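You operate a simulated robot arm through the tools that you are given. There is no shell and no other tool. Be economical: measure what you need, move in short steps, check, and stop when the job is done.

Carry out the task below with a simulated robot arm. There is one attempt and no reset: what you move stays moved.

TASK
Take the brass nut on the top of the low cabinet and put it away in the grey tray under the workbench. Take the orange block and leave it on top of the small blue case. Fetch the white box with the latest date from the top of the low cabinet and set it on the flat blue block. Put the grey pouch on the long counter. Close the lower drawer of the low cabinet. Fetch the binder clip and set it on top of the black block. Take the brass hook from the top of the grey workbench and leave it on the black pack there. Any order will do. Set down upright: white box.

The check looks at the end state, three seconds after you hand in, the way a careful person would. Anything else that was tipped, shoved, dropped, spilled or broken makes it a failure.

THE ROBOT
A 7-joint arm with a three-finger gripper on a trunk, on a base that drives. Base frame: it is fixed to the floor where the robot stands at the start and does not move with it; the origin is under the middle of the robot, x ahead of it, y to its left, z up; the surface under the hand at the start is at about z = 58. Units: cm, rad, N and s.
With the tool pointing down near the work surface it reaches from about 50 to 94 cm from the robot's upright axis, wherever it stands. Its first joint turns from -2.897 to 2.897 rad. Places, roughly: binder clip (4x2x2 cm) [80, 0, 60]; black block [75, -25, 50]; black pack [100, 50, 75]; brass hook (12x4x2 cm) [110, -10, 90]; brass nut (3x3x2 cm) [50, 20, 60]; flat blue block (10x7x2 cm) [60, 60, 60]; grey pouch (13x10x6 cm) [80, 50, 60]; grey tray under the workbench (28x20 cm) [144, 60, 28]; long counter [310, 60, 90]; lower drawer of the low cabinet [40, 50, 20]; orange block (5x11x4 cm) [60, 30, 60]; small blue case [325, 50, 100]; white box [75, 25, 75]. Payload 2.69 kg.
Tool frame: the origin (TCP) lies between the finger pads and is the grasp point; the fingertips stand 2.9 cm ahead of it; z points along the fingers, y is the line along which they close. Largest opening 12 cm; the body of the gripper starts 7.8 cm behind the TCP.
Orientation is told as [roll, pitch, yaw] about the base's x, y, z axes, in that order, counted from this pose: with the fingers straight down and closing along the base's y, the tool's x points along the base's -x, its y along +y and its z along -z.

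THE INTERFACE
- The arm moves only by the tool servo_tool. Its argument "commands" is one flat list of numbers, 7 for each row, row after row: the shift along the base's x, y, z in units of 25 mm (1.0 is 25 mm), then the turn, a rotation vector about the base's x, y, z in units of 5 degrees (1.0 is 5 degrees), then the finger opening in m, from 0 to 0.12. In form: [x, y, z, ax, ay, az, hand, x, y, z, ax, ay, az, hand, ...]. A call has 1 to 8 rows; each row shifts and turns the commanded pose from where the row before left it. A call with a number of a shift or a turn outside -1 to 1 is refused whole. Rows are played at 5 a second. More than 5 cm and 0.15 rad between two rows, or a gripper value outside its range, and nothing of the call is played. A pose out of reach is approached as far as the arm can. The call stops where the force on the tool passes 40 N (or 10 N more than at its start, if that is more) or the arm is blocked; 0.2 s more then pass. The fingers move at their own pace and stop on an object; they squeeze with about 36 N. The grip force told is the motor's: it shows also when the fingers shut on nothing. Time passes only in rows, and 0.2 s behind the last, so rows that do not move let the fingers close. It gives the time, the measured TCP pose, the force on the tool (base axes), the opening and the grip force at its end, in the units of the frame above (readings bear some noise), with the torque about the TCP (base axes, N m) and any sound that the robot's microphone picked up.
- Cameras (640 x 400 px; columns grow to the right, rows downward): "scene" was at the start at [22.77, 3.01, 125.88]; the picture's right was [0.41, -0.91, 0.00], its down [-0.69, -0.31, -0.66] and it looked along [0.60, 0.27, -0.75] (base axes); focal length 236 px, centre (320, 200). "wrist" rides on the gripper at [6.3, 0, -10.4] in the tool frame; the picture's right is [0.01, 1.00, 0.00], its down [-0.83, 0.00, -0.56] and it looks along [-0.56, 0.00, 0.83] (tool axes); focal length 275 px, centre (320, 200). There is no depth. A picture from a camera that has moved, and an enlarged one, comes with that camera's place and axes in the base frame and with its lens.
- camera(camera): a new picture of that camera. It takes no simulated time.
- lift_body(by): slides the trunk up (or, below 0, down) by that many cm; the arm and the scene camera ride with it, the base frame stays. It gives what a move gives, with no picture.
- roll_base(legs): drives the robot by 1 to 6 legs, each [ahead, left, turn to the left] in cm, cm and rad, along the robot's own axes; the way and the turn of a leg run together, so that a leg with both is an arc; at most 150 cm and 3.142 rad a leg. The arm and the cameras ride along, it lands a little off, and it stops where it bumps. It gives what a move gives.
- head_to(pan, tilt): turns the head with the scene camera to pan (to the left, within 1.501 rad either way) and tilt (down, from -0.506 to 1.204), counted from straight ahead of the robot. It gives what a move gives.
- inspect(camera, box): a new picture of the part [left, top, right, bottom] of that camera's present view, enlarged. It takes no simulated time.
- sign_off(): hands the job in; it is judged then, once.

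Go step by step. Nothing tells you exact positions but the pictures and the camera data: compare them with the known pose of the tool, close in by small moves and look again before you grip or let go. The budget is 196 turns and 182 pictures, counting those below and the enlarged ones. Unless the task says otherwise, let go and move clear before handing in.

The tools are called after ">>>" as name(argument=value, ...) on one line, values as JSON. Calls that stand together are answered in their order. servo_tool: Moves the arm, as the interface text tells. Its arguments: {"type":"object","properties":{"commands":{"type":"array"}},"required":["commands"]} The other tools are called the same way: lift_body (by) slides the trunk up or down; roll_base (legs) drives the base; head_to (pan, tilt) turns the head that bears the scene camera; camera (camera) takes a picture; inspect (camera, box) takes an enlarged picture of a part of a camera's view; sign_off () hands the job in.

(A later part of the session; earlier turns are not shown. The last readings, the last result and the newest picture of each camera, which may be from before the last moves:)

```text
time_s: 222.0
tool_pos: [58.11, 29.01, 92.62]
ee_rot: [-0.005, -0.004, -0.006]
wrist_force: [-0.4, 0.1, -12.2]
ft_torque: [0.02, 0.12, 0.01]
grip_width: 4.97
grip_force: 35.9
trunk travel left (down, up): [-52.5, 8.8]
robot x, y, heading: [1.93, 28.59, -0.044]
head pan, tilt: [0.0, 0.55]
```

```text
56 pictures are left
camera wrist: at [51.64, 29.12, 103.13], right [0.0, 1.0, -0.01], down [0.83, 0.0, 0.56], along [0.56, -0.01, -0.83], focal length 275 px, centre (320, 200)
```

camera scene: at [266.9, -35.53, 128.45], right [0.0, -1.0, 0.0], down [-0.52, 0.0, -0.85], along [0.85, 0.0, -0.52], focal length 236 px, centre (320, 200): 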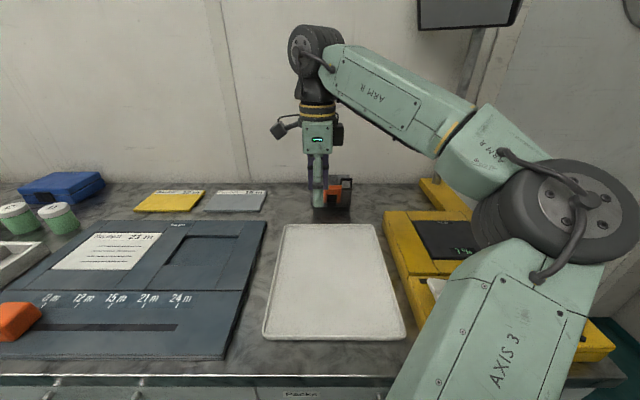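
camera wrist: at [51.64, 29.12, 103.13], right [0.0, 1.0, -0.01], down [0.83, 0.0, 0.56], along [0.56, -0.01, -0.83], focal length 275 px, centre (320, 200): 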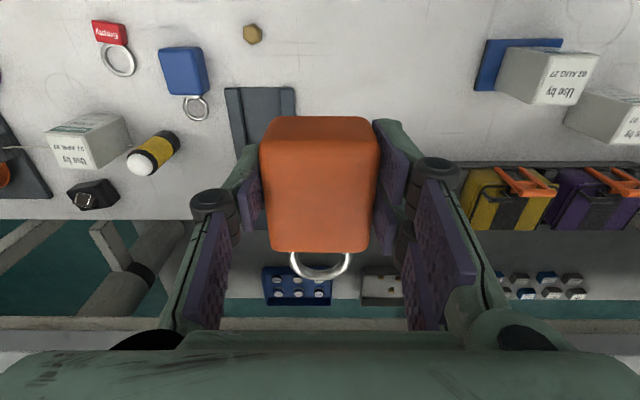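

>>> servo_tool(commands=[0, 0, 1, 0, 0, 0, 0, 0, 0, 1, 0, 0, 0, 0, 0, 0, 1, 0, 0, 0, 0, 0, 0, 1, 0, 0, 0, 0, 0, 0, 1, 0, 0, 0, 0])

>>> roll_base(legs=[[-4, 0, 0.045], [0, -117, 0], [150, 0, 0], [68, 0, 0], [0, 135, 0]])

>>> camera(camera="scene")

>>> camera(camera="wrist")

```text
time_s: 223.2
tool_pos: [57.99, 28.92, 104.8]
ee_rot: [-0.008, -0.005, -0.005]
wrist_force: [0.1, 0.3, -12.3]
ft_torque: [-0.03, 0.11, -0.03]
grip_width: 4.98
grip_force: 36.0
trunk travel left (down, up): [-52.5, 8.8]
robot x, y, heading: [1.82, 28.41, -0.047]
head pan, tilt: [0.0, 0.55]
```

```text
time_s: 253.6
tool_pos: [262.13, 61.45, 104.65]
ee_rot: [-0.007, -0.006, 0.138]
wrist_force: [0.1, -0.4, -11.9]
ft_torque: [-0.03, 0.12, -0.03]
grip_width: 4.99
grip_force: 36.2
trunk travel left (down, up): [-52.5, 8.8]
robot x, y, heading: [206.89, 53.16, 0.097]
head pan, tilt: [0.0, 0.55]
```

```text
55 pictures are left
camera scene: at [231.41, 55.25, 128.43], right [0.1, -1.0, 0.0], down [-0.52, -0.05, -0.85], along [0.85, 0.08, -0.52], focal length 236 px, centre (320, 200)
```

scene: 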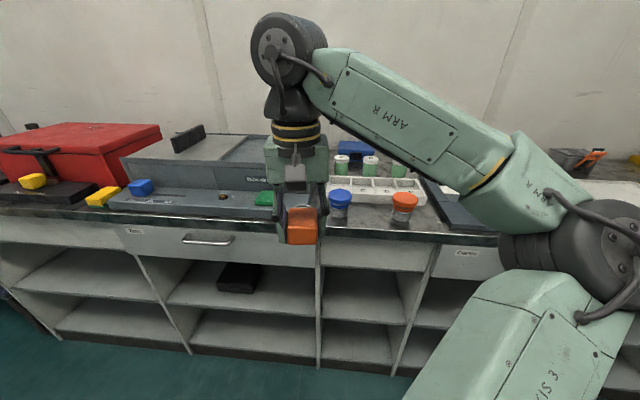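

```text
54 pictures are left
camera wrist: at [255.86, 60.67, 115.19], right [-0.14, 0.99, -0.01], down [0.82, 0.12, 0.56], along [0.56, 0.07, -0.83], focal length 275 px, centre (320, 200)
```

wrist: 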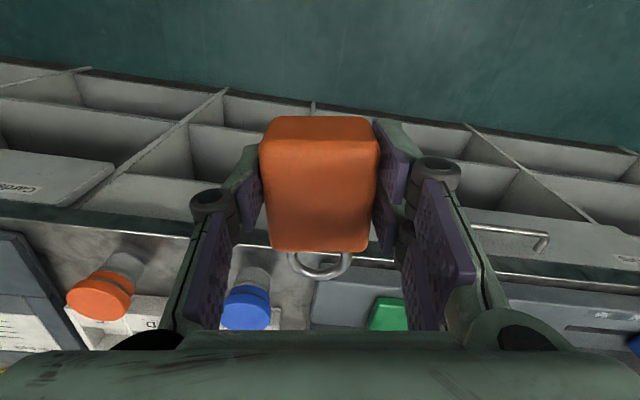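

>>> lift_body(by=6)

>>> roll_base(legs=[[0, 0, -0.097], [34, -8, 0]])

>>> camera(camera="scene")

```text
time_s: 254.6
tool_pos: [262.3, 61.44, 110.76]
ee_rot: [-0.009, -0.005, 0.139]
wrist_force: [0.7, 0.3, -12.9]
ft_torque: [-0.01, 0.12, -0.01]
grip_width: 4.98
grip_force: 35.7
trunk travel left (down, up): [-58.5, 2.8]
robot x, y, heading: [207.02, 52.94, 0.097]
head pan, tilt: [0.0, 0.55]
```

```text
time_s: 257.4
tool_pos: [296.2, 47.85, 110.68]
ee_rot: [-0.006, -0.005, 0.039]
wrist_force: [0.2, 0.3, -12.1]
ft_torque: [-0.01, 0.16, 0.0]
grip_width: 4.95
grip_force: 36.6
trunk travel left (down, up): [-58.5, 2.8]
robot x, y, heading: [240.23, 44.84, 0.0]
head pan, tilt: [0.0, 0.55]
```

```text
53 pictures are left
camera scene: at [264.96, 44.8, 134.41], right [0.0, -1.0, 0.0], down [-0.52, 0.0, -0.85], along [0.85, 0.0, -0.52], focal length 236 px, centre (320, 200)
```

scene: 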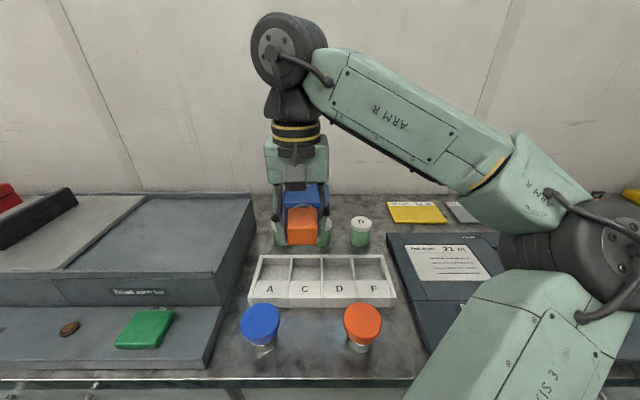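

>>> servo_tool(commands=[1, 0.1, 0, 0, 0, 0, 0, 1, 0.1, 0, 0, 0, -0.4, 0, 1, 0.1, 0, 0, 0, 0, 0, 1, 0.1, 0, 0, 0, 0, 0, 1, 0.1, 0, 0, 0, 0, 0, 1, 0.1, 0, 0, 0, 0, 0])

>>> camera(camera="wrist")

>>> camera(camera="scene")

```text
time_s: 258.8
tool_pos: [311.25, 49.17, 110.73]
ee_rot: [-0.007, -0.003, 0.002]
wrist_force: [-0.1, 0.3, -12.9]
ft_torque: [-0.03, 0.09, -0.04]
grip_width: 4.98
grip_force: 35.5
trunk travel left (down, up): [-58.5, 2.8]
robot x, y, heading: [240.19, 44.95, -0.003]
head pan, tilt: [0.0, 0.55]
```

```text
52 pictures are left
camera wrist: at [304.84, 49.32, 121.17], right [-0.01, 1.0, -0.01], down [0.83, 0.01, 0.56], along [0.56, 0.0, -0.83], focal length 275 px, centre (320, 200)
```

wrist: 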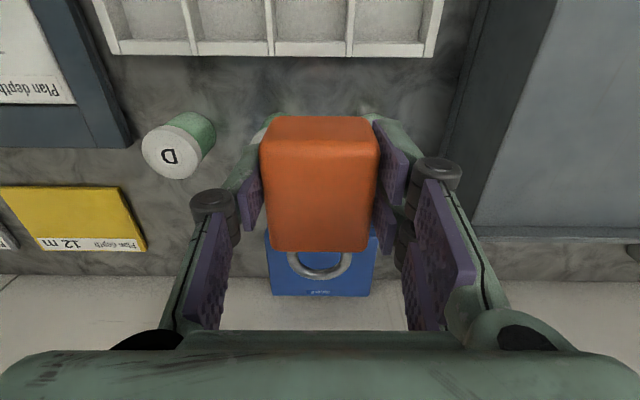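

```text
51 pictures are left
camera scene: at [264.97, 44.82, 134.41], right [0.0, -1.0, 0.0], down [-0.52, 0.0, -0.85], along [0.85, 0.0, -0.52], focal length 236 px, centre (320, 200)
```

scene: 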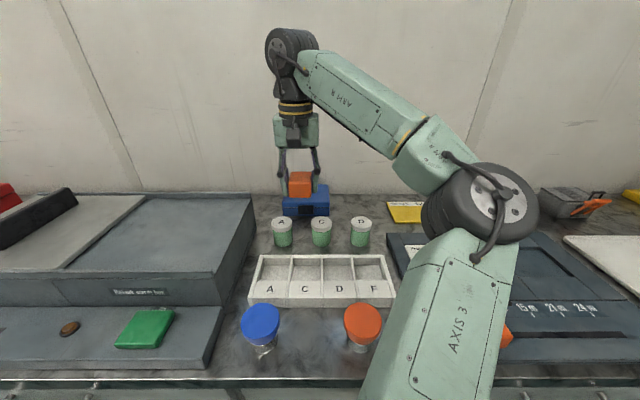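

The blue case's top spans about x 330–340, y 41–57, z≈94. I nudge the base forward and extend over it.

>>> roll_base(legs=[[4, 0, 0]])

>>> servo_tool(commands=[1, 0, -0.3, 0, 0, 0, 0, 1, 0, -0.3, 0, 0, 0, 0, 1, 0, -0.3, 0, 0, 0, 0, 1, 0, -0.3, 0, 0, 0, 0, 1, 0, -0.3, 0, 0, 0, 0, 1, 0, -0.3, 0, 0, 0, 0, 1, 0, -0.3, 0, 0, 0, 0])

>>> camera(camera="wrist")

>>> inspect(camera="scene", box=[240, 120, 400, 220])

```text
time_s: 259.6
tool_pos: [315.32, 49.16, 110.69]
ee_rot: [-0.009, -0.003, 0.003]
wrist_force: [0.9, -0.7, -12.8]
ft_torque: [0.0, 0.18, -0.04]
grip_width: 4.97
grip_force: 36.7
trunk travel left (down, up): [-58.5, 2.8]
robot x, y, heading: [244.36, 45.12, -0.004]
head pan, tilt: [0.0, 0.55]
```

```text
time_s: 261.2
tool_pos: [332.66, 49.28, 105.41]
ee_rot: [-0.008, -0.003, 0.005]
wrist_force: [-0.2, -0.2, -12.5]
ft_torque: [0.01, 0.13, 0.0]
grip_width: 4.99
grip_force: 36.3
trunk travel left (down, up): [-58.5, 2.8]
robot x, y, heading: [244.81, 45.05, -0.004]
head pan, tilt: [0.0, 0.55]
```

```text
50 pictures are left
camera wrist: at [326.22, 49.4, 115.8], right [-0.01, 1.0, -0.01], down [0.83, 0.01, 0.56], along [0.56, 0.0, -0.83], focal length 275 px, centre (320, 200)
```

wrist: 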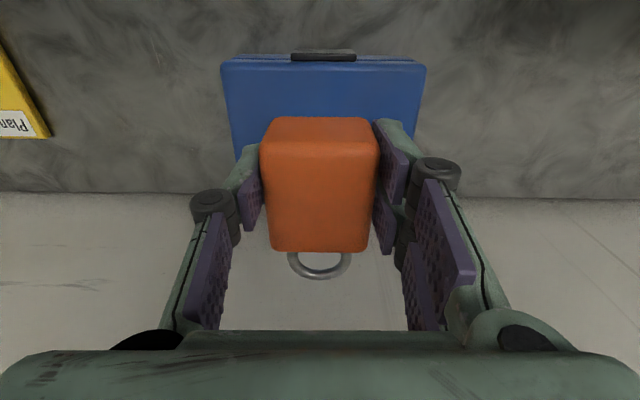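

```text
4.00 times, centred on (320, 170) of scene
camera zoom: at [269.01, 44.88, 134.4], right [0.0, -1.0, 0.0], down [-0.52, 0.0, -0.85], along [0.85, 0.0, -0.52], focal length 945 px, centre (320, 320)
```

zoom: 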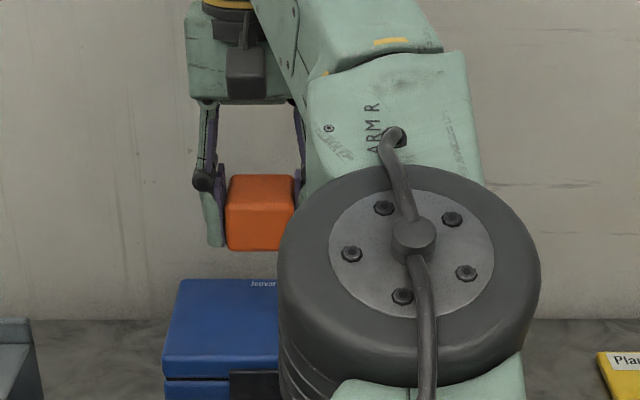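

>>> servo_tool(commands=[0.5, 0.1, -0.8, 0, 0, 0, 0, 0, 0, -0.8, 0, 0, 0, 0, 0, 0, -0.8, 0, 0, 0, 0])

>>> camera(camera="wrist")

>>> inspect(camera="scene", box=[240, 120, 400, 220])

```text
time_s: 262.0
tool_pos: [333.82, 49.49, 99.62]
ee_rot: [-0.009, -0.003, 0.005]
wrist_force: [0.4, 1.0, -13.1]
ft_torque: [0.02, 0.11, -0.01]
grip_width: 4.96
grip_force: 35.4
trunk travel left (down, up): [-58.5, 2.8]
robot x, y, heading: [244.24, 44.81, -0.003]
head pan, tilt: [0.0, 0.55]
```

```text
48 pictures are left
camera wrist: at [327.43, 49.49, 109.9], right [-0.01, 1.0, -0.01], down [0.83, 0.01, 0.56], along [0.56, 0.0, -0.83], focal length 275 px, centre (320, 200)
```

wrist: 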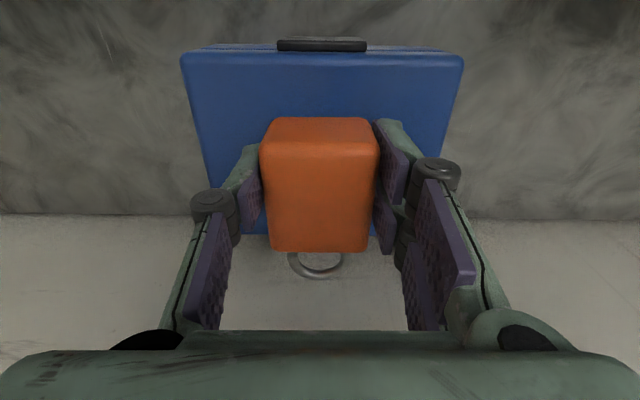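

```text
4.00 times, centred on (320, 170) of scene
camera zoom: at [269.01, 44.82, 134.4], right [0.0, -1.0, 0.0], down [-0.52, 0.0, -0.85], along [0.85, 0.0, -0.52], focal length 945 px, centre (320, 320)
```

zoom: 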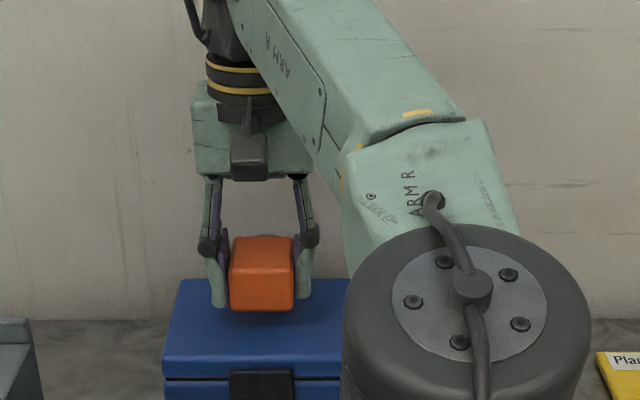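

>>> servo_tool(commands=[0.1, 0, -0.4, 0, 0, 0, 0, 0, 0, -0.3, 0, 0, 0, 0])

>>> servo_tool(commands=[0, 0, -0.15, 0, 0, 0, 0])

>>> servo_tool(commands=[0, 0, -0.15, 0, 0, 0, 0])

>>> servo_tool(commands=[0, 0, -0.15, 0, 0, 0, 0])

```text
time_s: 262.6
tool_pos: [334.12, 49.31, 97.92]
ee_rot: [-0.011, -0.007, 0.003]
wrist_force: [-0.2, 0.2, -13.5]
ft_torque: [0.01, 0.14, -0.01]
grip_width: 4.97
grip_force: 36.4
trunk travel left (down, up): [-58.5, 2.8]
robot x, y, heading: [244.05, 45.02, -0.002]
head pan, tilt: [0.0, 0.55]
```

```text
time_s: 263.0
tool_pos: [334.2, 49.26, 97.37]
ee_rot: [-0.007, -0.003, 0.002]
wrist_force: [0.4, 0.1, -12.4]
ft_torque: [0.01, 0.14, 0.01]
grip_width: 4.98
grip_force: 36.0
trunk travel left (down, up): [-58.5, 2.8]
robot x, y, heading: [244.51, 45.24, -0.006]
head pan, tilt: [0.0, 0.55]
```

```text
time_s: 263.4
tool_pos: [334.14, 49.42, 97.24]
ee_rot: [-0.009, -0.007, 0.003]
wrist_force: [0.5, -0.5, -5.1]
ft_torque: [-0.17, -0.17, 0.08]
grip_width: 4.99
grip_force: 36.3
trunk travel left (down, up): [-58.5, 2.8]
robot x, y, heading: [243.99, 44.75, -0.0]
head pan, tilt: [0.0, 0.55]
```

```text
time_s: 263.8
tool_pos: [334.17, 49.43, 97.15]
ee_rot: [-0.006, -0.011, 0.003]
wrist_force: [10.4, 1.6, 18.5]
ft_torque: [-0.04, 0.34, 0.03]
grip_width: 4.98
grip_force: 35.7
trunk travel left (down, up): [-58.5, 2.8]
robot x, y, heading: [244.47, 44.98, -0.003]
head pan, tilt: [0.0, 0.55]
```

Contact on the case. I ease, open, rise and retract.

>>> servo_tool(commands=[0, 0, 0.12, 0, 0, 0, 0, 0, 0, 0, 0, 0, 0, 0.07, 0, 0, 0, 0, 0, 0, 0.07, 0, 0, 0.5, 0, 0, 0, 0.07, 0, 0, 1, 0, 0, 0, 0.07, 0, 0, 1, 0, 0, 0, 0.07, 0, 0, 1, 0, 0, 0, 0.07, -0.5, 0, 0.6, 0, 0, 0, 0.07])

>>> servo_tool(commands=[-1, 0, 0, 0, 0, 0, 0.07, -1, 0, 0, 0, 0, 0, 0.07, -1, 0, 0, 0, 0, 0, 0.07, -1, 0, 0, 0, 0, 0, 0.07, -1, 0, 0, 0, 0, 0, 0.07, -1, 0, 0, 0, 0, 0, 0.07, -1, 0, 0, 0, 0, 0, 0.07, -1, 0, 0, 0, 0, 0, 0.07])

>>> servo_tool(commands=[-1, 0, 0, 0, 0, 0, 0.07, -1, 0, 0, 0, 0, 0, 0.07, -1, 0, 0, 0, 0, 0, 0.07, -1, 0, 0, 0, 0, 0, 0.07, -1, 0, 0, 0, 0, 0, 0.07])

>>> inspect(camera="scene", box=[200, 140, 520, 320])

```text
time_s: 265.6
tool_pos: [332.34, 49.24, 106.54]
ee_rot: [-0.009, -0.007, 0.004]
wrist_force: [-0.1, 0.2, 0.2]
ft_torque: [-0.02, 0.0, 0.03]
grip_width: 7.01
grip_force: 0.1
out of reach, approached as far as the arm can: row 7
trunk travel left (down, up): [-58.5, 2.8]
robot x, y, heading: [244.39, 45.16, 0.0]
head pan, tilt: [0.0, 0.55]
```

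```text
time_s: 267.4
tool_pos: [312.33, 49.52, 106.15]
ee_rot: [-0.009, -0.007, 0.004]
wrist_force: [0.9, 0.3, 0.2]
ft_torque: [-0.01, 0.02, 0.0]
grip_width: 6.98
grip_force: 0.1
trunk travel left (down, up): [-58.5, 2.8]
robot x, y, heading: [243.9, 45.28, -0.003]
head pan, tilt: [0.0, 0.55]
```

```text
time_s: 268.6
tool_pos: [299.85, 49.29, 106.13]
ee_rot: [-0.01, -0.004, 0.004]
wrist_force: [0.8, 0.3, 0.3]
ft_torque: [0.04, -0.03, -0.02]
grip_width: 6.98
grip_force: 0.0
trunk travel left (down, up): [-58.5, 2.8]
robot x, y, heading: [244.07, 45.12, -0.001]
head pan, tilt: [0.0, 0.55]
```

```text
2.00 times, centred on (360, 230) of scene
camera zoom: at [268.81, 44.81, 134.45], right [0.0, -1.0, 0.0], down [-0.52, 0.0, -0.85], along [0.85, 0.0, -0.52], focal length 472 px, centre (240, 140)
```

zoom: 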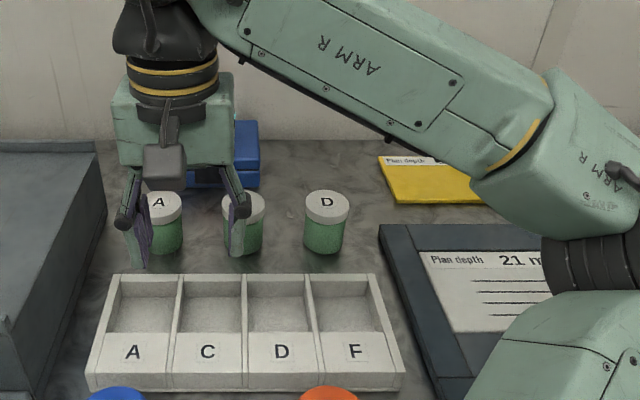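

>>> roll_base(legs=[[-28, 0, 0]])

>>> inspect(camera="scene", box=[200, 100, 520, 280])

>>> roll_base(legs=[[0, -134, 0]])

>>> roll_base(legs=[[-150, 0, 0]])

```text
time_s: 270.6
tool_pos: [271.43, 49.39, 106.23]
ee_rot: [-0.008, -0.006, 0.0]
wrist_force: [-0.2, -0.9, 0.7]
ft_torque: [0.0, 0.0, 0.0]
grip_width: 7.0
grip_force: 0.1
trunk travel left (down, up): [-58.5, 2.8]
robot x, y, heading: [216.17, 44.95, -0.006]
head pan, tilt: [0.0, 0.55]
```

```text
2.00 times, centred on (360, 190) of scene
camera zoom: at [240.25, 44.84, 134.46], right [-0.01, -1.0, 0.0], down [-0.52, 0.0, -0.85], along [0.85, -0.01, -0.52], focal length 472 px, centre (240, 220)
```

zoom: 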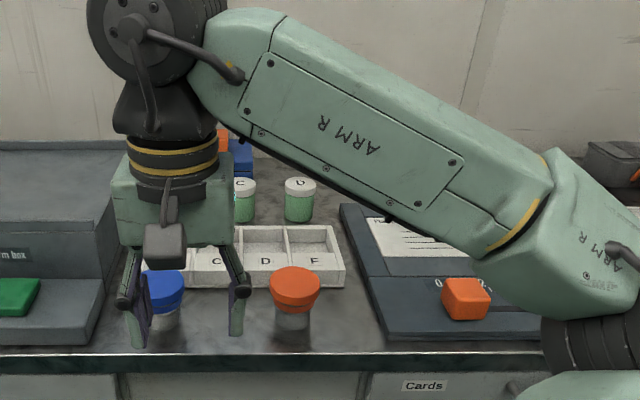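

```text
time_s: 281.2
tool_pos: [271.6, -82.81, 106.24]
ee_rot: [-0.008, -0.005, 0.019]
wrist_force: [1.1, -0.3, -1.3]
ft_torque: [-0.01, -0.03, 0.01]
grip_width: 7.0
grip_force: 0.1
trunk travel left (down, up): [-58.5, 2.8]
robot x, y, heading: [216.32, -87.89, 0.011]
head pan, tilt: [0.0, 0.55]
```

```text
time_s: 288.6
tool_pos: [122.01, -84.49, 106.14]
ee_rot: [-0.009, -0.004, -0.003]
wrist_force: [0.1, 0.4, -1.2]
ft_torque: [0.0, -0.04, 0.0]
grip_width: 7.01
grip_force: 0.1
trunk travel left (down, up): [-58.5, 2.8]
robot x, y, heading: [66.63, -88.73, -0.008]
head pan, tilt: [0.0, 0.55]
```

The orange block is on the blue case. I drive back to the cabinet for the nut.

>>> roll_base(legs=[[-68, 0, 0.008], [0, 109, 0]])

>>> lift_body(by=-6)

>>> camera(camera="wrist")

```text
time_s: 300.7
tool_pos: [54.35, 24.86, 106.15]
ee_rot: [-0.009, -0.006, 0.0]
wrist_force: [0.3, 0.1, 0.6]
ft_torque: [-0.01, 0.01, 0.01]
grip_width: 6.98
grip_force: 0.2
trunk travel left (down, up): [-58.5, 2.8]
robot x, y, heading: [-1.46, 20.78, -0.008]
head pan, tilt: [0.0, 0.55]
```

```text
time_s: 301.7
tool_pos: [54.34, 24.97, 100.24]
ee_rot: [-0.008, -0.005, 0.001]
wrist_force: [0.3, 0.6, 0.7]
ft_torque: [-0.01, -0.01, 0.03]
grip_width: 7.01
grip_force: 0.1
trunk travel left (down, up): [-52.5, 8.8]
robot x, y, heading: [-1.68, 20.83, -0.011]
head pan, tilt: [0.0, 0.55]
```

```text
44 pictures are left
camera wrist: at [47.95, 25.01, 110.54], right [0.0, 1.0, -0.01], down [0.83, 0.01, 0.56], along [0.56, 0.0, -0.83], focal length 275 px, centre (320, 200)
```

wrist: 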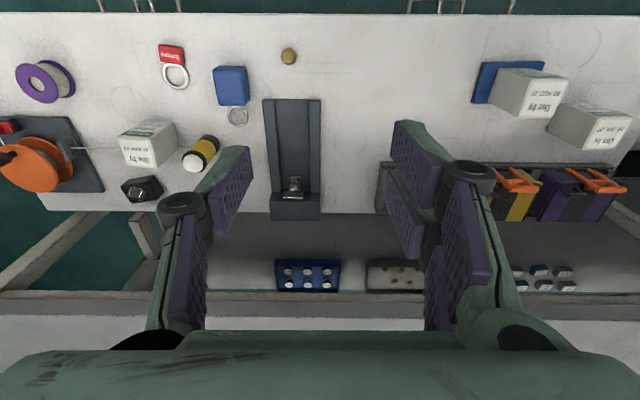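

The nut is at about (53.7, 19.8). I descend over it.

>>> servo_tool(commands=[0, -0.7, -1, 0, 0, 0, 0.06, 0, -0.7, -1, 0, 0, 0, 0.06, 0, -0.65, -1, 0, 0, 0, 0.06, -0.1, 0, -1, 0, 0, 0, 0.06, 0, 0, -1, 0, 0, 0, 0.06, 0, 0, -1, 0, 0, 0, 0.06, 0, 0, -1, 0, 0, 0, 0.06, 0, 0, -1, 0, 0, 0, 0.06])

>>> servo_tool(commands=[0, 0, -1, 0, 0, 0, 0.06, 0, 0, -1, 0, 0, 0, 0.06, 0, 0, -1, 0, 0, 0, 0.06])

>>> camera(camera="wrist")

```text
time_s: 303.5
tool_pos: [54.05, 19.74, 79.99]
ee_rot: [-0.008, -0.005, -0.002]
wrist_force: [0.2, 0.4, -0.7]
ft_torque: [0.02, -0.03, -0.01]
grip_width: 5.96
grip_force: 0.0
trunk travel left (down, up): [-52.5, 8.8]
robot x, y, heading: [-0.83, 20.79, -0.012]
head pan, tilt: [0.0, 0.55]
```

```text
time_s: 304.3
tool_pos: [54.24, 19.86, 72.65]
ee_rot: [-0.009, -0.004, 0.001]
wrist_force: [-0.5, 0.2, 0.4]
ft_torque: [0.03, 0.01, 0.02]
grip_width: 5.99
grip_force: 0.0
trunk travel left (down, up): [-52.5, 8.8]
robot x, y, heading: [-1.22, 21.11, -0.002]
head pan, tilt: [0.0, 0.55]
```

```text
43 pictures are left
camera wrist: at [47.83, 20.06, 83.02], right [-0.01, 1.0, -0.01], down [0.83, 0.01, 0.56], along [0.56, 0.0, -0.83], focal length 275 px, centre (320, 200)
```

wrist: 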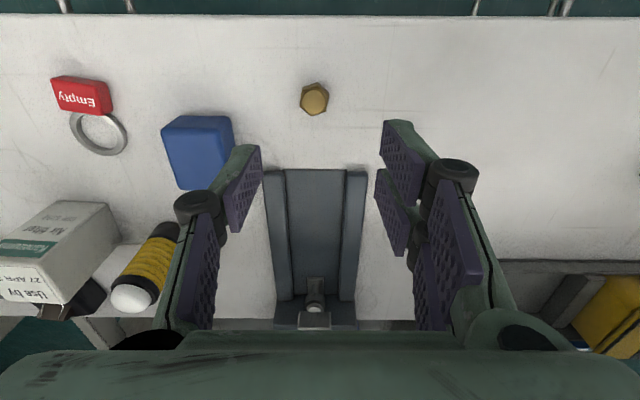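

>>> inspect(camera="wrist", box=[290, 75, 340, 120])

>>> servo_tool(commands=[-0.2, -0.12, -1, 0, 0, 0, 0.06, 0, 0, -1, 0, 0, 0, 0.06, 0, 0, -1, 0, 0, 0, 0.06, 0, 0, -1, 0, 0, 0, 0.06])

>>> camera(camera="wrist")

```text
8.89 times, centred on (315, 98) of wrist
camera zoom: at [47.83, 20.06, 83.02], right [-0.01, 1.0, -0.01], down [0.83, 0.01, 0.56], along [0.56, 0.0, -0.83], focal length 2447 px, centre (364, 1111)
```

zoom: 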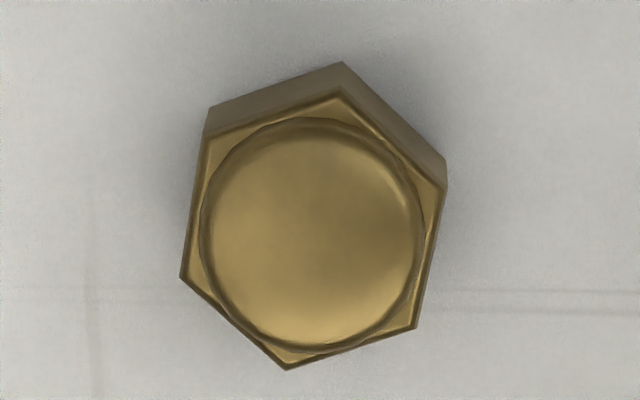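

```text
time_s: 305.3
tool_pos: [53.62, 19.27, 62.61]
ee_rot: [-0.007, -0.005, 0.002]
wrist_force: [0.6, -0.4, -0.1]
ft_torque: [0.03, 0.02, 0.01]
grip_width: 5.99
grip_force: 0.0
trunk travel left (down, up): [-52.5, 8.8]
robot x, y, heading: [-1.2, 20.47, -0.005]
head pan, tilt: [0.0, 0.55]
```

```text
41 pictures are left
camera wrist: at [47.22, 19.42, 73.07], right [-0.01, 1.0, -0.01], down [0.83, 0.01, 0.56], along [0.56, 0.0, -0.83], focal length 275 px, centre (320, 200)
```

wrist: 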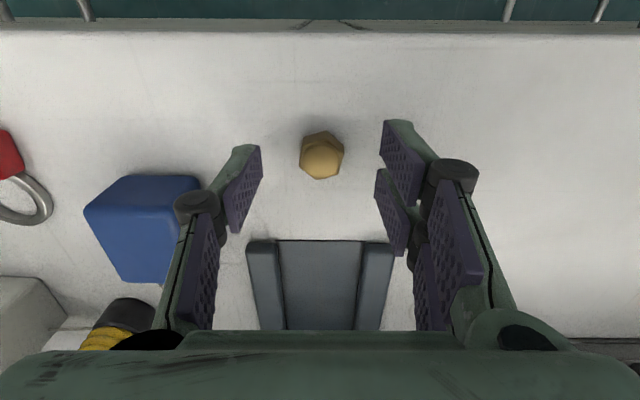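

>>> servo_tool(commands=[0.03, 0.03, -0.3, 0, 0, -1, 0.06, 0, 0, -0.3, 0, 0, -1, 0.06, 0, 0, 0, 0, 0, 0, 0.0, 0, 0, 0, 0, 0, 0, 0.0, 0, 0, 0, 0, 0, 0, 0.0, 0, 0, 0, 0, 0, 0, 0.0, 0, 0, 0.5, 0, 0, 0, 0.0, 0, 0, 1, 0, 0, 0, 0.0])

>>> camera(camera="wrist")

```text
time_s: 307.1
tool_pos: [53.66, 19.62, 64.81]
ee_rot: [-0.007, -0.005, -0.174]
wrist_force: [-0.3, 0.8, -0.1]
ft_torque: [-0.01, 0.03, -0.01]
grip_width: 2.22
grip_force: 36.1
trunk travel left (down, up): [-52.5, 8.8]
robot x, y, heading: [-1.32, 20.86, -0.005]
head pan, tilt: [0.0, 0.55]
```

```text
40 pictures are left
camera wrist: at [47.32, 20.81, 75.23], right [0.17, 0.99, -0.01], down [0.82, -0.14, 0.56], along [0.55, -0.1, -0.83], focal length 275 px, centre (320, 200)
```

wrist: 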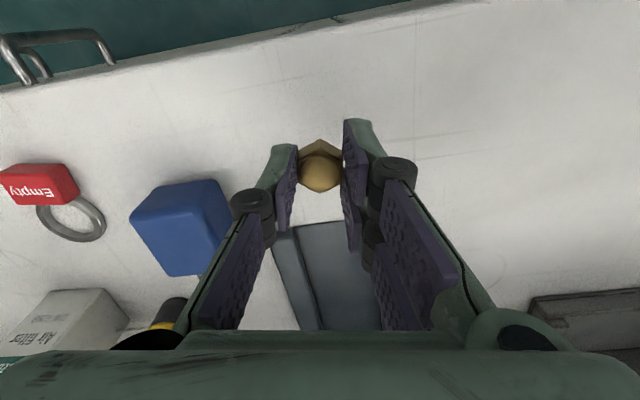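

Nut held. I raise it and drive around into the aisle behind the workbench.

>>> servo_tool(commands=[0, 0, 1, 0, 0, 0.5, 0, 0, 0, 1, 0, 0, 0.5, 0, 0, 0, 1, 0, 0, 0.5, 0, 0, 0, 1, 0, 0, 0.5, 0, 0, 0, 1, 0, 0, 0, 0, 0, 0, 1, 0, 0, 0, 0, 0, 0, 1, 0, 0, 0, 0, 0, 0, 1, 0, 0, 0, 0])

>>> servo_tool(commands=[0, 0, 1, 0, 0, 0, 0, 0, 0, 1, 0, 0, 0, 0, 0, 0, 1, 0, 0, 0, 0, 0, 0, 1, 0, 0, 0, 0, 0, 0, 1, 0, 0, 0, 0, 0, 0, 1, 0, 0, 0, 0])

>>> roll_base(legs=[[0, -110, 0], [150, 0, 0], [70, 0, 0]])

```text
time_s: 308.9
tool_pos: [53.69, 19.68, 85.26]
ee_rot: [-0.009, -0.005, -0.001]
wrist_force: [0.4, -0.3, -0.3]
ft_torque: [0.01, -0.01, 0.0]
grip_width: 2.24
grip_force: 36.2
trunk travel left (down, up): [-52.5, 8.8]
robot x, y, heading: [-1.37, 20.73, -0.007]
head pan, tilt: [0.0, 0.55]
```

```text
time_s: 310.3
tool_pos: [53.72, 19.36, 99.92]
ee_rot: [-0.009, -0.005, 0.0]
wrist_force: [0.6, -0.4, -1.5]
ft_torque: [0.0, -0.01, 0.0]
grip_width: 2.21
grip_force: 36.1
trunk travel left (down, up): [-52.5, 8.8]
robot x, y, heading: [-1.48, 20.35, -0.006]
head pan, tilt: [0.0, 0.55]
```

```text
time_s: 329.4
tool_pos: [272.29, -87.39, 99.93]
ee_rot: [-0.011, -0.006, 0.021]
wrist_force: [0.2, -0.1, -0.9]
ft_torque: [0.03, 0.05, 0.02]
grip_width: 2.26
grip_force: 36.7
trunk travel left (down, up): [-52.5, 8.8]
robot x, y, heading: [217.66, -87.48, 0.017]
head pan, tilt: [0.0, 0.55]
```

>>> roll_base(legs=[[0, 72, -0.017], [0, 72, 0]])

```text
time_s: 341.1
tool_pos: [272.63, 56.04, 99.82]
ee_rot: [-0.007, -0.006, -0.004]
wrist_force: [0.6, 0.1, -1.0]
ft_torque: [0.02, 0.0, 0.0]
grip_width: 2.24
grip_force: 36.1
trunk travel left (down, up): [-52.5, 8.8]
robot x, y, heading: [217.59, 58.03, -0.011]
head pan, tilt: [0.0, 0.55]
```

>>> roll_base(legs=[[0, 0, 1.58], [0, -14, 0], [0, 0, 1.571]])

>>> lift_body(by=-40)

>>> head_to(pan=0.0, tilt=0.45)

>>> camera(camera="scene")

>>> camera(camera="wrist")

```text
time_s: 350.7
tool_pos: [176.5, 59.45, 99.8]
ee_rot: [-0.01, -0.006, 3.125]
wrist_force: [0.4, -0.8, -0.6]
ft_torque: [0.01, 0.0, -0.01]
grip_width: 2.23
grip_force: 35.4
trunk travel left (down, up): [-52.5, 8.8]
robot x, y, heading: [231.72, 57.27, 3.12]
head pan, tilt: [0.0, 0.55]
```

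```text
time_s: 354.5
tool_pos: [176.49, 59.59, 59.87]
ee_rot: [-0.008, -0.006, 3.125]
wrist_force: [-0.4, -0.1, 0.7]
ft_torque: [0.0, 0.03, -0.02]
grip_width: 2.22
grip_force: 36.2
trunk travel left (down, up): [-12.5, 48.8]
robot x, y, heading: [231.76, 57.07, 3.112]
head pan, tilt: [0.0, 0.55]
```

```text
time_s: 355.2
tool_pos: [176.55, 59.54, 59.87]
ee_rot: [-0.009, -0.005, 3.123]
wrist_force: [0.1, 0.4, -0.9]
ft_torque: [0.02, 0.02, 0.02]
grip_width: 2.24
grip_force: 36.2
trunk travel left (down, up): [-12.5, 48.8]
robot x, y, heading: [231.19, 57.57, 3.118]
head pan, tilt: [0.0, 0.45]
```

```text
39 pictures are left
camera scene: at [206.72, 57.77, 89.35], right [0.02, 1.0, 0.0], down [0.44, -0.01, -0.9], along [-0.9, 0.02, -0.44], focal length 236 px, centre (320, 200)
```

scene: 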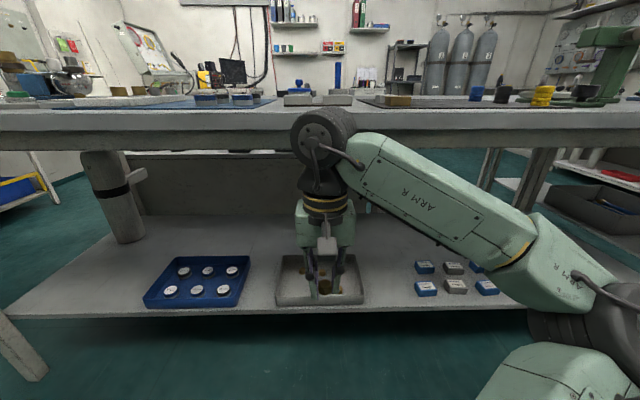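

```text
38 pictures are left
camera wrist: at [182.83, 59.42, 70.24], right [-0.01, -1.0, -0.01], down [-0.83, 0.01, 0.56], along [-0.56, 0.01, -0.83], focal length 275 px, centre (320, 200)
```

wrist: 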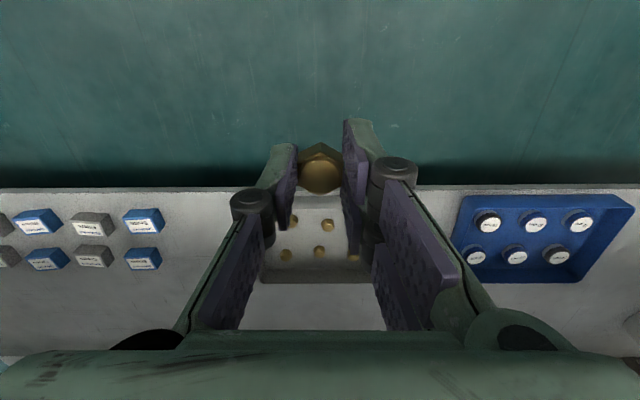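

The grey tray is right ahead, centre about (144, 59.5), floor z≈26–27, with five small pieces in it. I lower further and then reach in under the bench top.

>>> lift_body(by=-12)

>>> servo_tool(commands=[0, 0, -1, 0, 0, 0, 0, 0, 0, -1, 0, 0, 0, 0, -0.5, 0, -0.6, 0, 0, 0, 0, -1, 0, 0, 0, 0, 0, 0, -1, 0, 0, 0, 0, 0, 0])

>>> camera(camera="scene")

>>> camera(camera="wrist")

```text
time_s: 356.9
tool_pos: [176.64, 59.42, 55.73]
ee_rot: [-0.009, -0.013, 3.127]
wrist_force: [1.0, 0.1, 0.0]
ft_torque: [0.03, 0.01, 0.01]
grip_width: 2.23
grip_force: 35.9
trunk travel left (down, up): [-7.8, 53.5]
robot x, y, heading: [231.14, 57.19, 3.112]
head pan, tilt: [0.0, 0.45]
stopped: the arm was blocked; the commanded pose is now the measured one
```

```text
time_s: 358.1
tool_pos: [170.35, 59.45, 49.23]
ee_rot: [-0.01, -0.011, 3.124]
wrist_force: [0.7, -0.2, -0.7]
ft_torque: [-0.02, -0.02, 0.02]
grip_width: 2.25
grip_force: 35.7
trunk travel left (down, up): [-7.8, 53.5]
robot x, y, heading: [231.12, 57.26, 3.123]
head pan, tilt: [0.0, 0.45]
```

```text
37 pictures are left
camera scene: at [207.05, 57.61, 85.05], right [0.02, 1.0, 0.0], down [0.43, -0.01, -0.9], along [-0.9, 0.02, -0.43], focal length 236 px, centre (320, 200)
```

scene: 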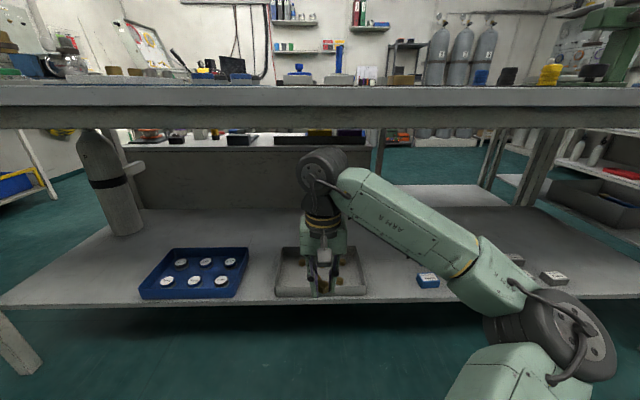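

```text
36 pictures are left
camera wrist: at [176.72, 59.32, 59.65], right [-0.01, -1.0, -0.01], down [-0.83, 0.0, 0.56], along [-0.56, 0.02, -0.82], focal length 275 px, centre (320, 200)
```

wrist: 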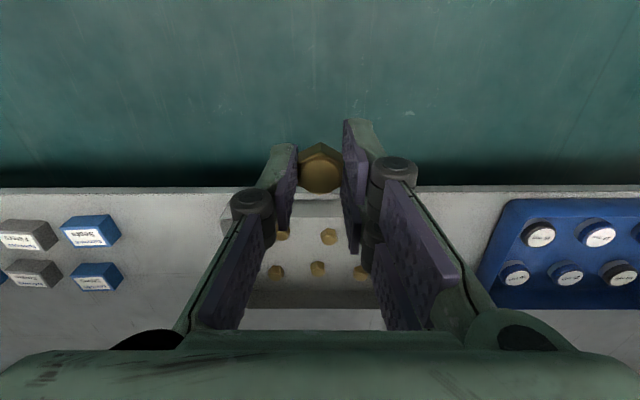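

>>> servo_tool(commands=[-0.3, 0, -1, 0, 0, 0, 0, -0.3, 0, -1, 0, 0, 0, 0, -0.3, 0, -0.8, 0, 0, 0, 0, -0.6, 0, 0, 0, 0, 0, 0])

>>> camera(camera="scene")

```text
time_s: 359.1
tool_pos: [166.77, 59.42, 42.34]
ee_rot: [-0.009, -0.011, 3.122]
wrist_force: [0.2, 0.0, -0.1]
ft_torque: [0.02, 0.0, 0.01]
grip_width: 2.26
grip_force: 36.5
trunk travel left (down, up): [-7.8, 53.5]
robot x, y, heading: [231.83, 57.0, 3.114]
head pan, tilt: [0.0, 0.45]
```

```text
35 pictures are left
camera scene: at [207.05, 57.61, 85.05], right [0.02, 1.0, 0.0], down [0.43, -0.01, -0.9], along [-0.9, 0.02, -0.43], focal length 236 px, centre (320, 200)
```

scene: 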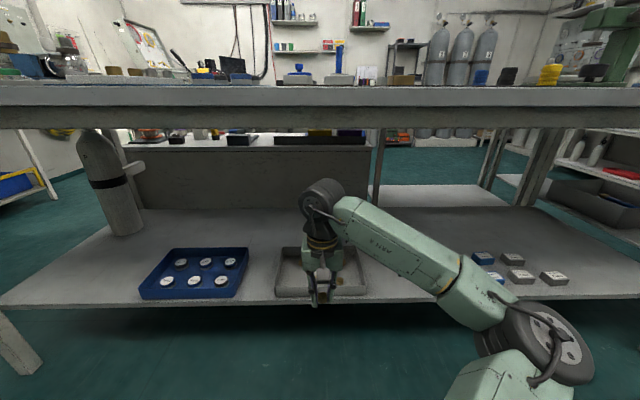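

>>> servo_tool(commands=[-1, -0.1, 0, 0, 0, 0, 0, -1, -0.1, 0, 0, 0, 0, 0, -1, -0.1, 0, 0, 0, 0, 0, -1, -0.1, 0, 0, 0, 0, 0, -1, 0, 0, 0, 0, 0, 0])

>>> camera(camera="scene")

>>> camera(camera="wrist")

```text
time_s: 360.3
tool_pos: [154.05, 58.33, 42.41]
ee_rot: [-0.013, -0.012, 3.124]
wrist_force: [-0.1, -0.5, -0.8]
ft_torque: [-0.02, -0.04, -0.04]
grip_width: 2.23
grip_force: 36.1
trunk travel left (down, up): [-7.8, 53.5]
robot x, y, heading: [231.18, 57.09, 3.119]
head pan, tilt: [0.0, 0.45]
```

```text
34 pictures are left
camera scene: at [207.07, 57.62, 85.04], right [0.02, 1.0, 0.0], down [0.43, -0.01, -0.9], along [-0.9, 0.02, -0.43], focal length 236 px, centre (320, 200)
```

scene: 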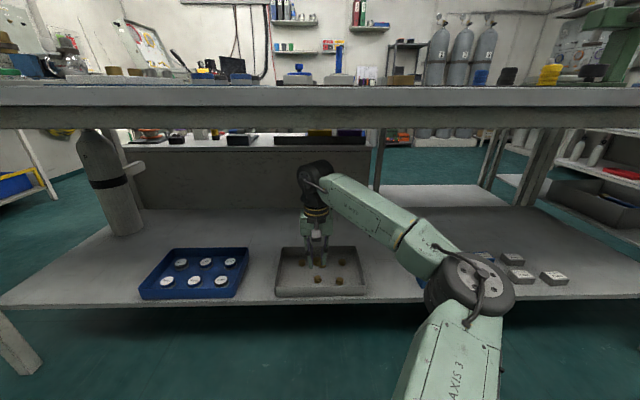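

```text
33 pictures are left
camera wrist: at [160.38, 58.27, 52.78], right [-0.01, -1.0, -0.01], down [-0.82, 0.0, 0.57], along [-0.57, 0.02, -0.82], focal length 275 px, centre (320, 200)
```

wrist: 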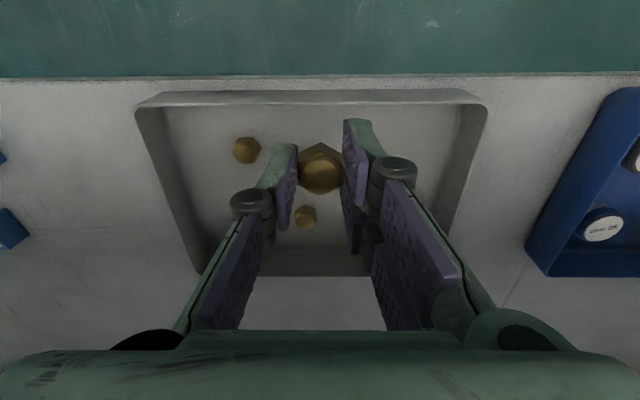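

>>> inspect(camera="scene", box=[265, 235, 375, 305])

```text
5.71 times, centred on (320, 270) of scene
camera zoom: at [207.07, 57.62, 85.04], right [0.02, 1.0, 0.0], down [0.43, -0.01, -0.9], along [-0.9, 0.02, -0.43], focal length 1350 px, centre (320, -200)
```

zoom: 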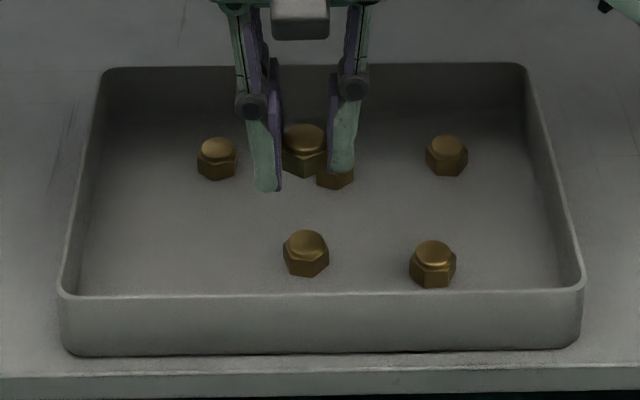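

The near-left part of the tray, around (149, 51), is free. I move there and lower.

>>> servo_tool(commands=[-0.7, -1, 0, 0, 0, 0, 0, -0.7, -1, 0, 0, 0, 0, 0, -0.6, -1, 0, 0, 0, 0, 0, 0, 0, -0.8, 0, 0, 0, 0, 0, 0, -0.8, 0, 0, 0, 0, 0, 0, -0.8, 0, 0, 0, 0, 0, 0, -0.6, 0, 0, 0, 0])

>>> inspect(camera="scene", box=[265, 235, 375, 305])

>>> camera(camera="wrist")

```text
time_s: 361.9
tool_pos: [148.87, 50.92, 34.96]
ee_rot: [-0.011, -0.011, 3.127]
wrist_force: [0.0, -0.1, -0.9]
ft_torque: [-0.02, -0.01, 0.02]
grip_width: 2.26
grip_force: 36.5
trunk travel left (down, up): [-7.8, 53.5]
robot x, y, heading: [231.71, 57.3, 3.116]
head pan, tilt: [0.0, 0.45]
```

```text
5.71 times, centred on (320, 270) of scene
camera zoom: at [206.9, 57.76, 85.03], right [0.02, 1.0, 0.0], down [0.43, -0.01, -0.9], along [-0.9, 0.02, -0.43], focal length 1350 px, centre (320, -200)
```

zoom: 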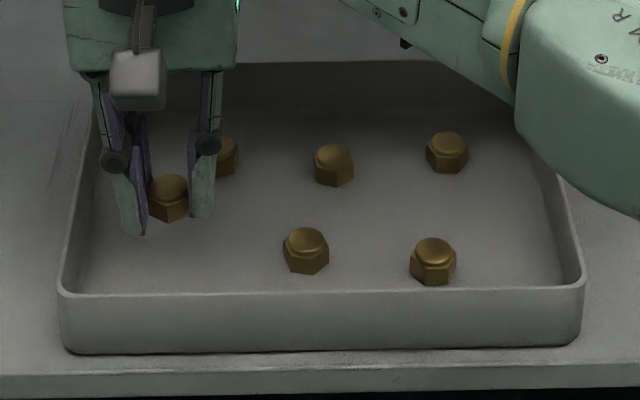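

```text
30 pictures are left
camera wrist: at [155.31, 50.89, 45.2], right [-0.01, -1.0, -0.01], down [-0.83, 0.0, 0.56], along [-0.56, 0.01, -0.83], focal length 275 px, centre (320, 200)
```

wrist: 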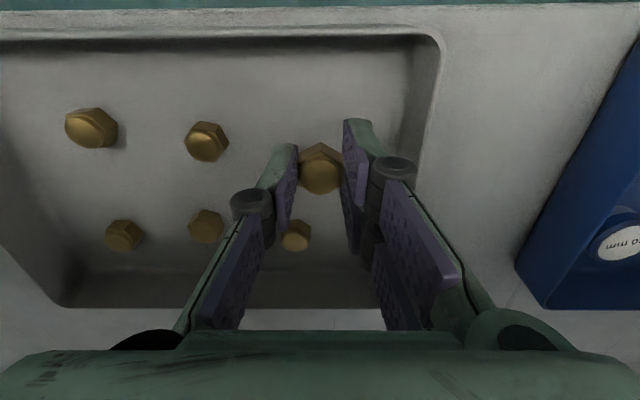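

>>> servo_tool(commands=[0, 0, -0.7, 0, 0, 0, 0, 0, 0, -0.6, 0, 0, 0, 0])

>>> servo_tool(commands=[0, 0, -0.2, 0, 0, 0, 0])

>>> servo_tool(commands=[0, 0, -0.2, 0, 0, 0, 0])

>>> servo_tool(commands=[0, 0, -0.15, 0, 0, 0, 0])

```text
time_s: 362.5
tool_pos: [148.99, 51.02, 31.62]
ee_rot: [-0.008, -0.012, 3.126]
wrist_force: [0.1, 1.1, -1.2]
ft_torque: [-0.03, -0.01, 0.0]
grip_width: 2.23
grip_force: 35.7
trunk travel left (down, up): [-7.8, 53.5]
robot x, y, heading: [231.37, 57.13, 3.117]
head pan, tilt: [0.0, 0.45]
```

```text
time_s: 362.9
tool_pos: [149.06, 50.79, 31.12]
ee_rot: [-0.009, -0.008, 3.125]
wrist_force: [0.6, 0.1, -0.5]
ft_torque: [-0.03, -0.02, -0.01]
grip_width: 2.26
grip_force: 36.2
trunk travel left (down, up): [-7.8, 53.5]
robot x, y, heading: [231.6, 57.26, 3.115]
head pan, tilt: [0.0, 0.45]
```

```text
time_s: 363.3
tool_pos: [149.07, 50.91, 30.56]
ee_rot: [-0.009, -0.01, 3.125]
wrist_force: [0.6, 0.1, 0.2]
ft_torque: [0.01, -0.02, -0.01]
grip_width: 2.24
grip_force: 36.0
trunk travel left (down, up): [-7.8, 53.5]
robot x, y, heading: [231.45, 57.23, 3.116]
head pan, tilt: [0.0, 0.45]
```

```text
time_s: 363.7
tool_pos: [149.01, 51.02, 30.48]
ee_rot: [-0.009, -0.015, 3.125]
wrist_force: [4.6, 2.3, 24.9]
ft_torque: [0.01, -0.02, 0.03]
grip_width: 2.24
grip_force: 35.6
trunk travel left (down, up): [-7.8, 53.5]
robot x, y, heading: [231.32, 57.29, 3.118]
head pan, tilt: [0.0, 0.45]
```

Touching the tray floor. I ease, open and rise.

>>> servo_tool(commands=[0, 0, 0.12, 0, 0, 0, 0, 0, 0, 0, 0, 0, 0, 0.045, 0, 0, 0, 0, 0, 0, 0.045, 0, 0, 0.5, 0, 0, 0, 0.045, 0, 0, 1, 0, 0, 0, 0.045, 0, 0, 1, 0, 0, 0, 0.045, 0, 0, 1, 0, 0, 0, 0.045, 0, 0, 0.8, 0, 0, 0, 0.045])

>>> servo_tool(commands=[1, 0.3, 0, 0, 0, 0, 0.045, 1, 0.3, 0, 0, 0, 0, 0.045, 1, 0.3, 0, 0, 0, 0, 0.045, 1, 0.3, 0, 0, 0, 0, 0.045, 1, 0.3, 0, 0, 0, 0, 0.045, 1, 0.3, 0, 0, 0, 0, 0.045, 1, 0.3, 0, 0, 0, 0, 0.045, 1, 0.3, 0, 0, 0, 0, 0.045])

>>> servo_tool(commands=[1, 0, 0, 0, 0, 0, 0.045, 1, 0, 0.5, 0, 0, 0, 0.045, 1, 0, 1, 0, 0, 0, 0.045, 0, 0, 1, 0, 0, 0, 0.045])

>>> camera(camera="scene")

>>> inspect(camera="scene", box=[265, 235, 375, 305])

```text
time_s: 365.5
tool_pos: [148.94, 50.7, 41.41]
ee_rot: [-0.01, -0.01, 3.124]
wrist_force: [0.1, 0.1, -0.9]
ft_torque: [0.0, -0.03, -0.02]
grip_width: 4.49
grip_force: 0.2
trunk travel left (down, up): [-7.8, 53.5]
robot x, y, heading: [231.37, 57.31, 3.117]
head pan, tilt: [0.0, 0.45]
```

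```text
time_s: 367.3
tool_pos: [169.02, 56.71, 41.11]
ee_rot: [-0.007, -0.01, 3.127]
wrist_force: [-0.4, -0.2, -0.8]
ft_torque: [0.01, -0.03, 0.0]
grip_width: 4.48
grip_force: 0.0
trunk travel left (down, up): [-7.8, 53.5]
robot x, y, heading: [231.38, 57.09, 3.117]
head pan, tilt: [0.0, 0.45]
```

```text
time_s: 368.3
tool_pos: [176.57, 56.69, 47.5]
ee_rot: [-0.008, -0.009, 3.123]
wrist_force: [0.7, 0.2, 0.5]
ft_torque: [0.0, 0.0, 0.02]
grip_width: 4.5
grip_force: 0.0
trunk travel left (down, up): [-7.8, 53.5]
robot x, y, heading: [231.36, 57.26, 3.114]
head pan, tilt: [0.0, 0.45]
```

```text
29 pictures are left
camera scene: at [207.04, 57.61, 85.05], right [0.02, 1.0, 0.0], down [0.43, -0.01, -0.9], along [-0.9, 0.02, -0.43], focal length 236 px, centre (320, 200)
```

scene: 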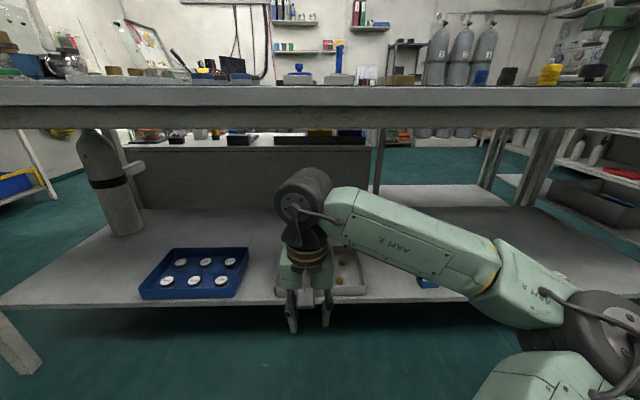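

```text
5.71 times, centred on (320, 270) of scene
camera zoom: at [207.04, 57.61, 85.05], right [0.02, 1.0, 0.0], down [0.43, -0.01, -0.9], along [-0.9, 0.02, -0.43], focal length 1350 px, centre (320, -200)
```

zoom: 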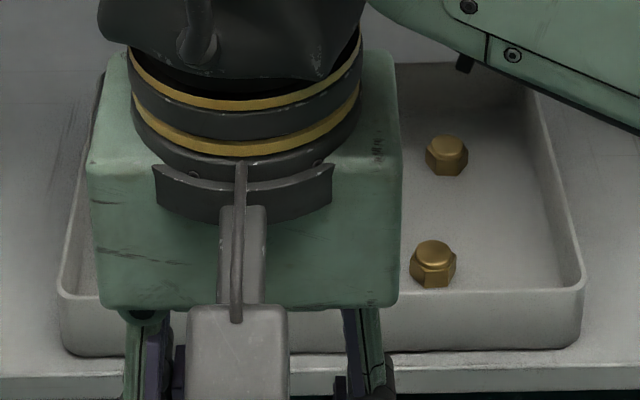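

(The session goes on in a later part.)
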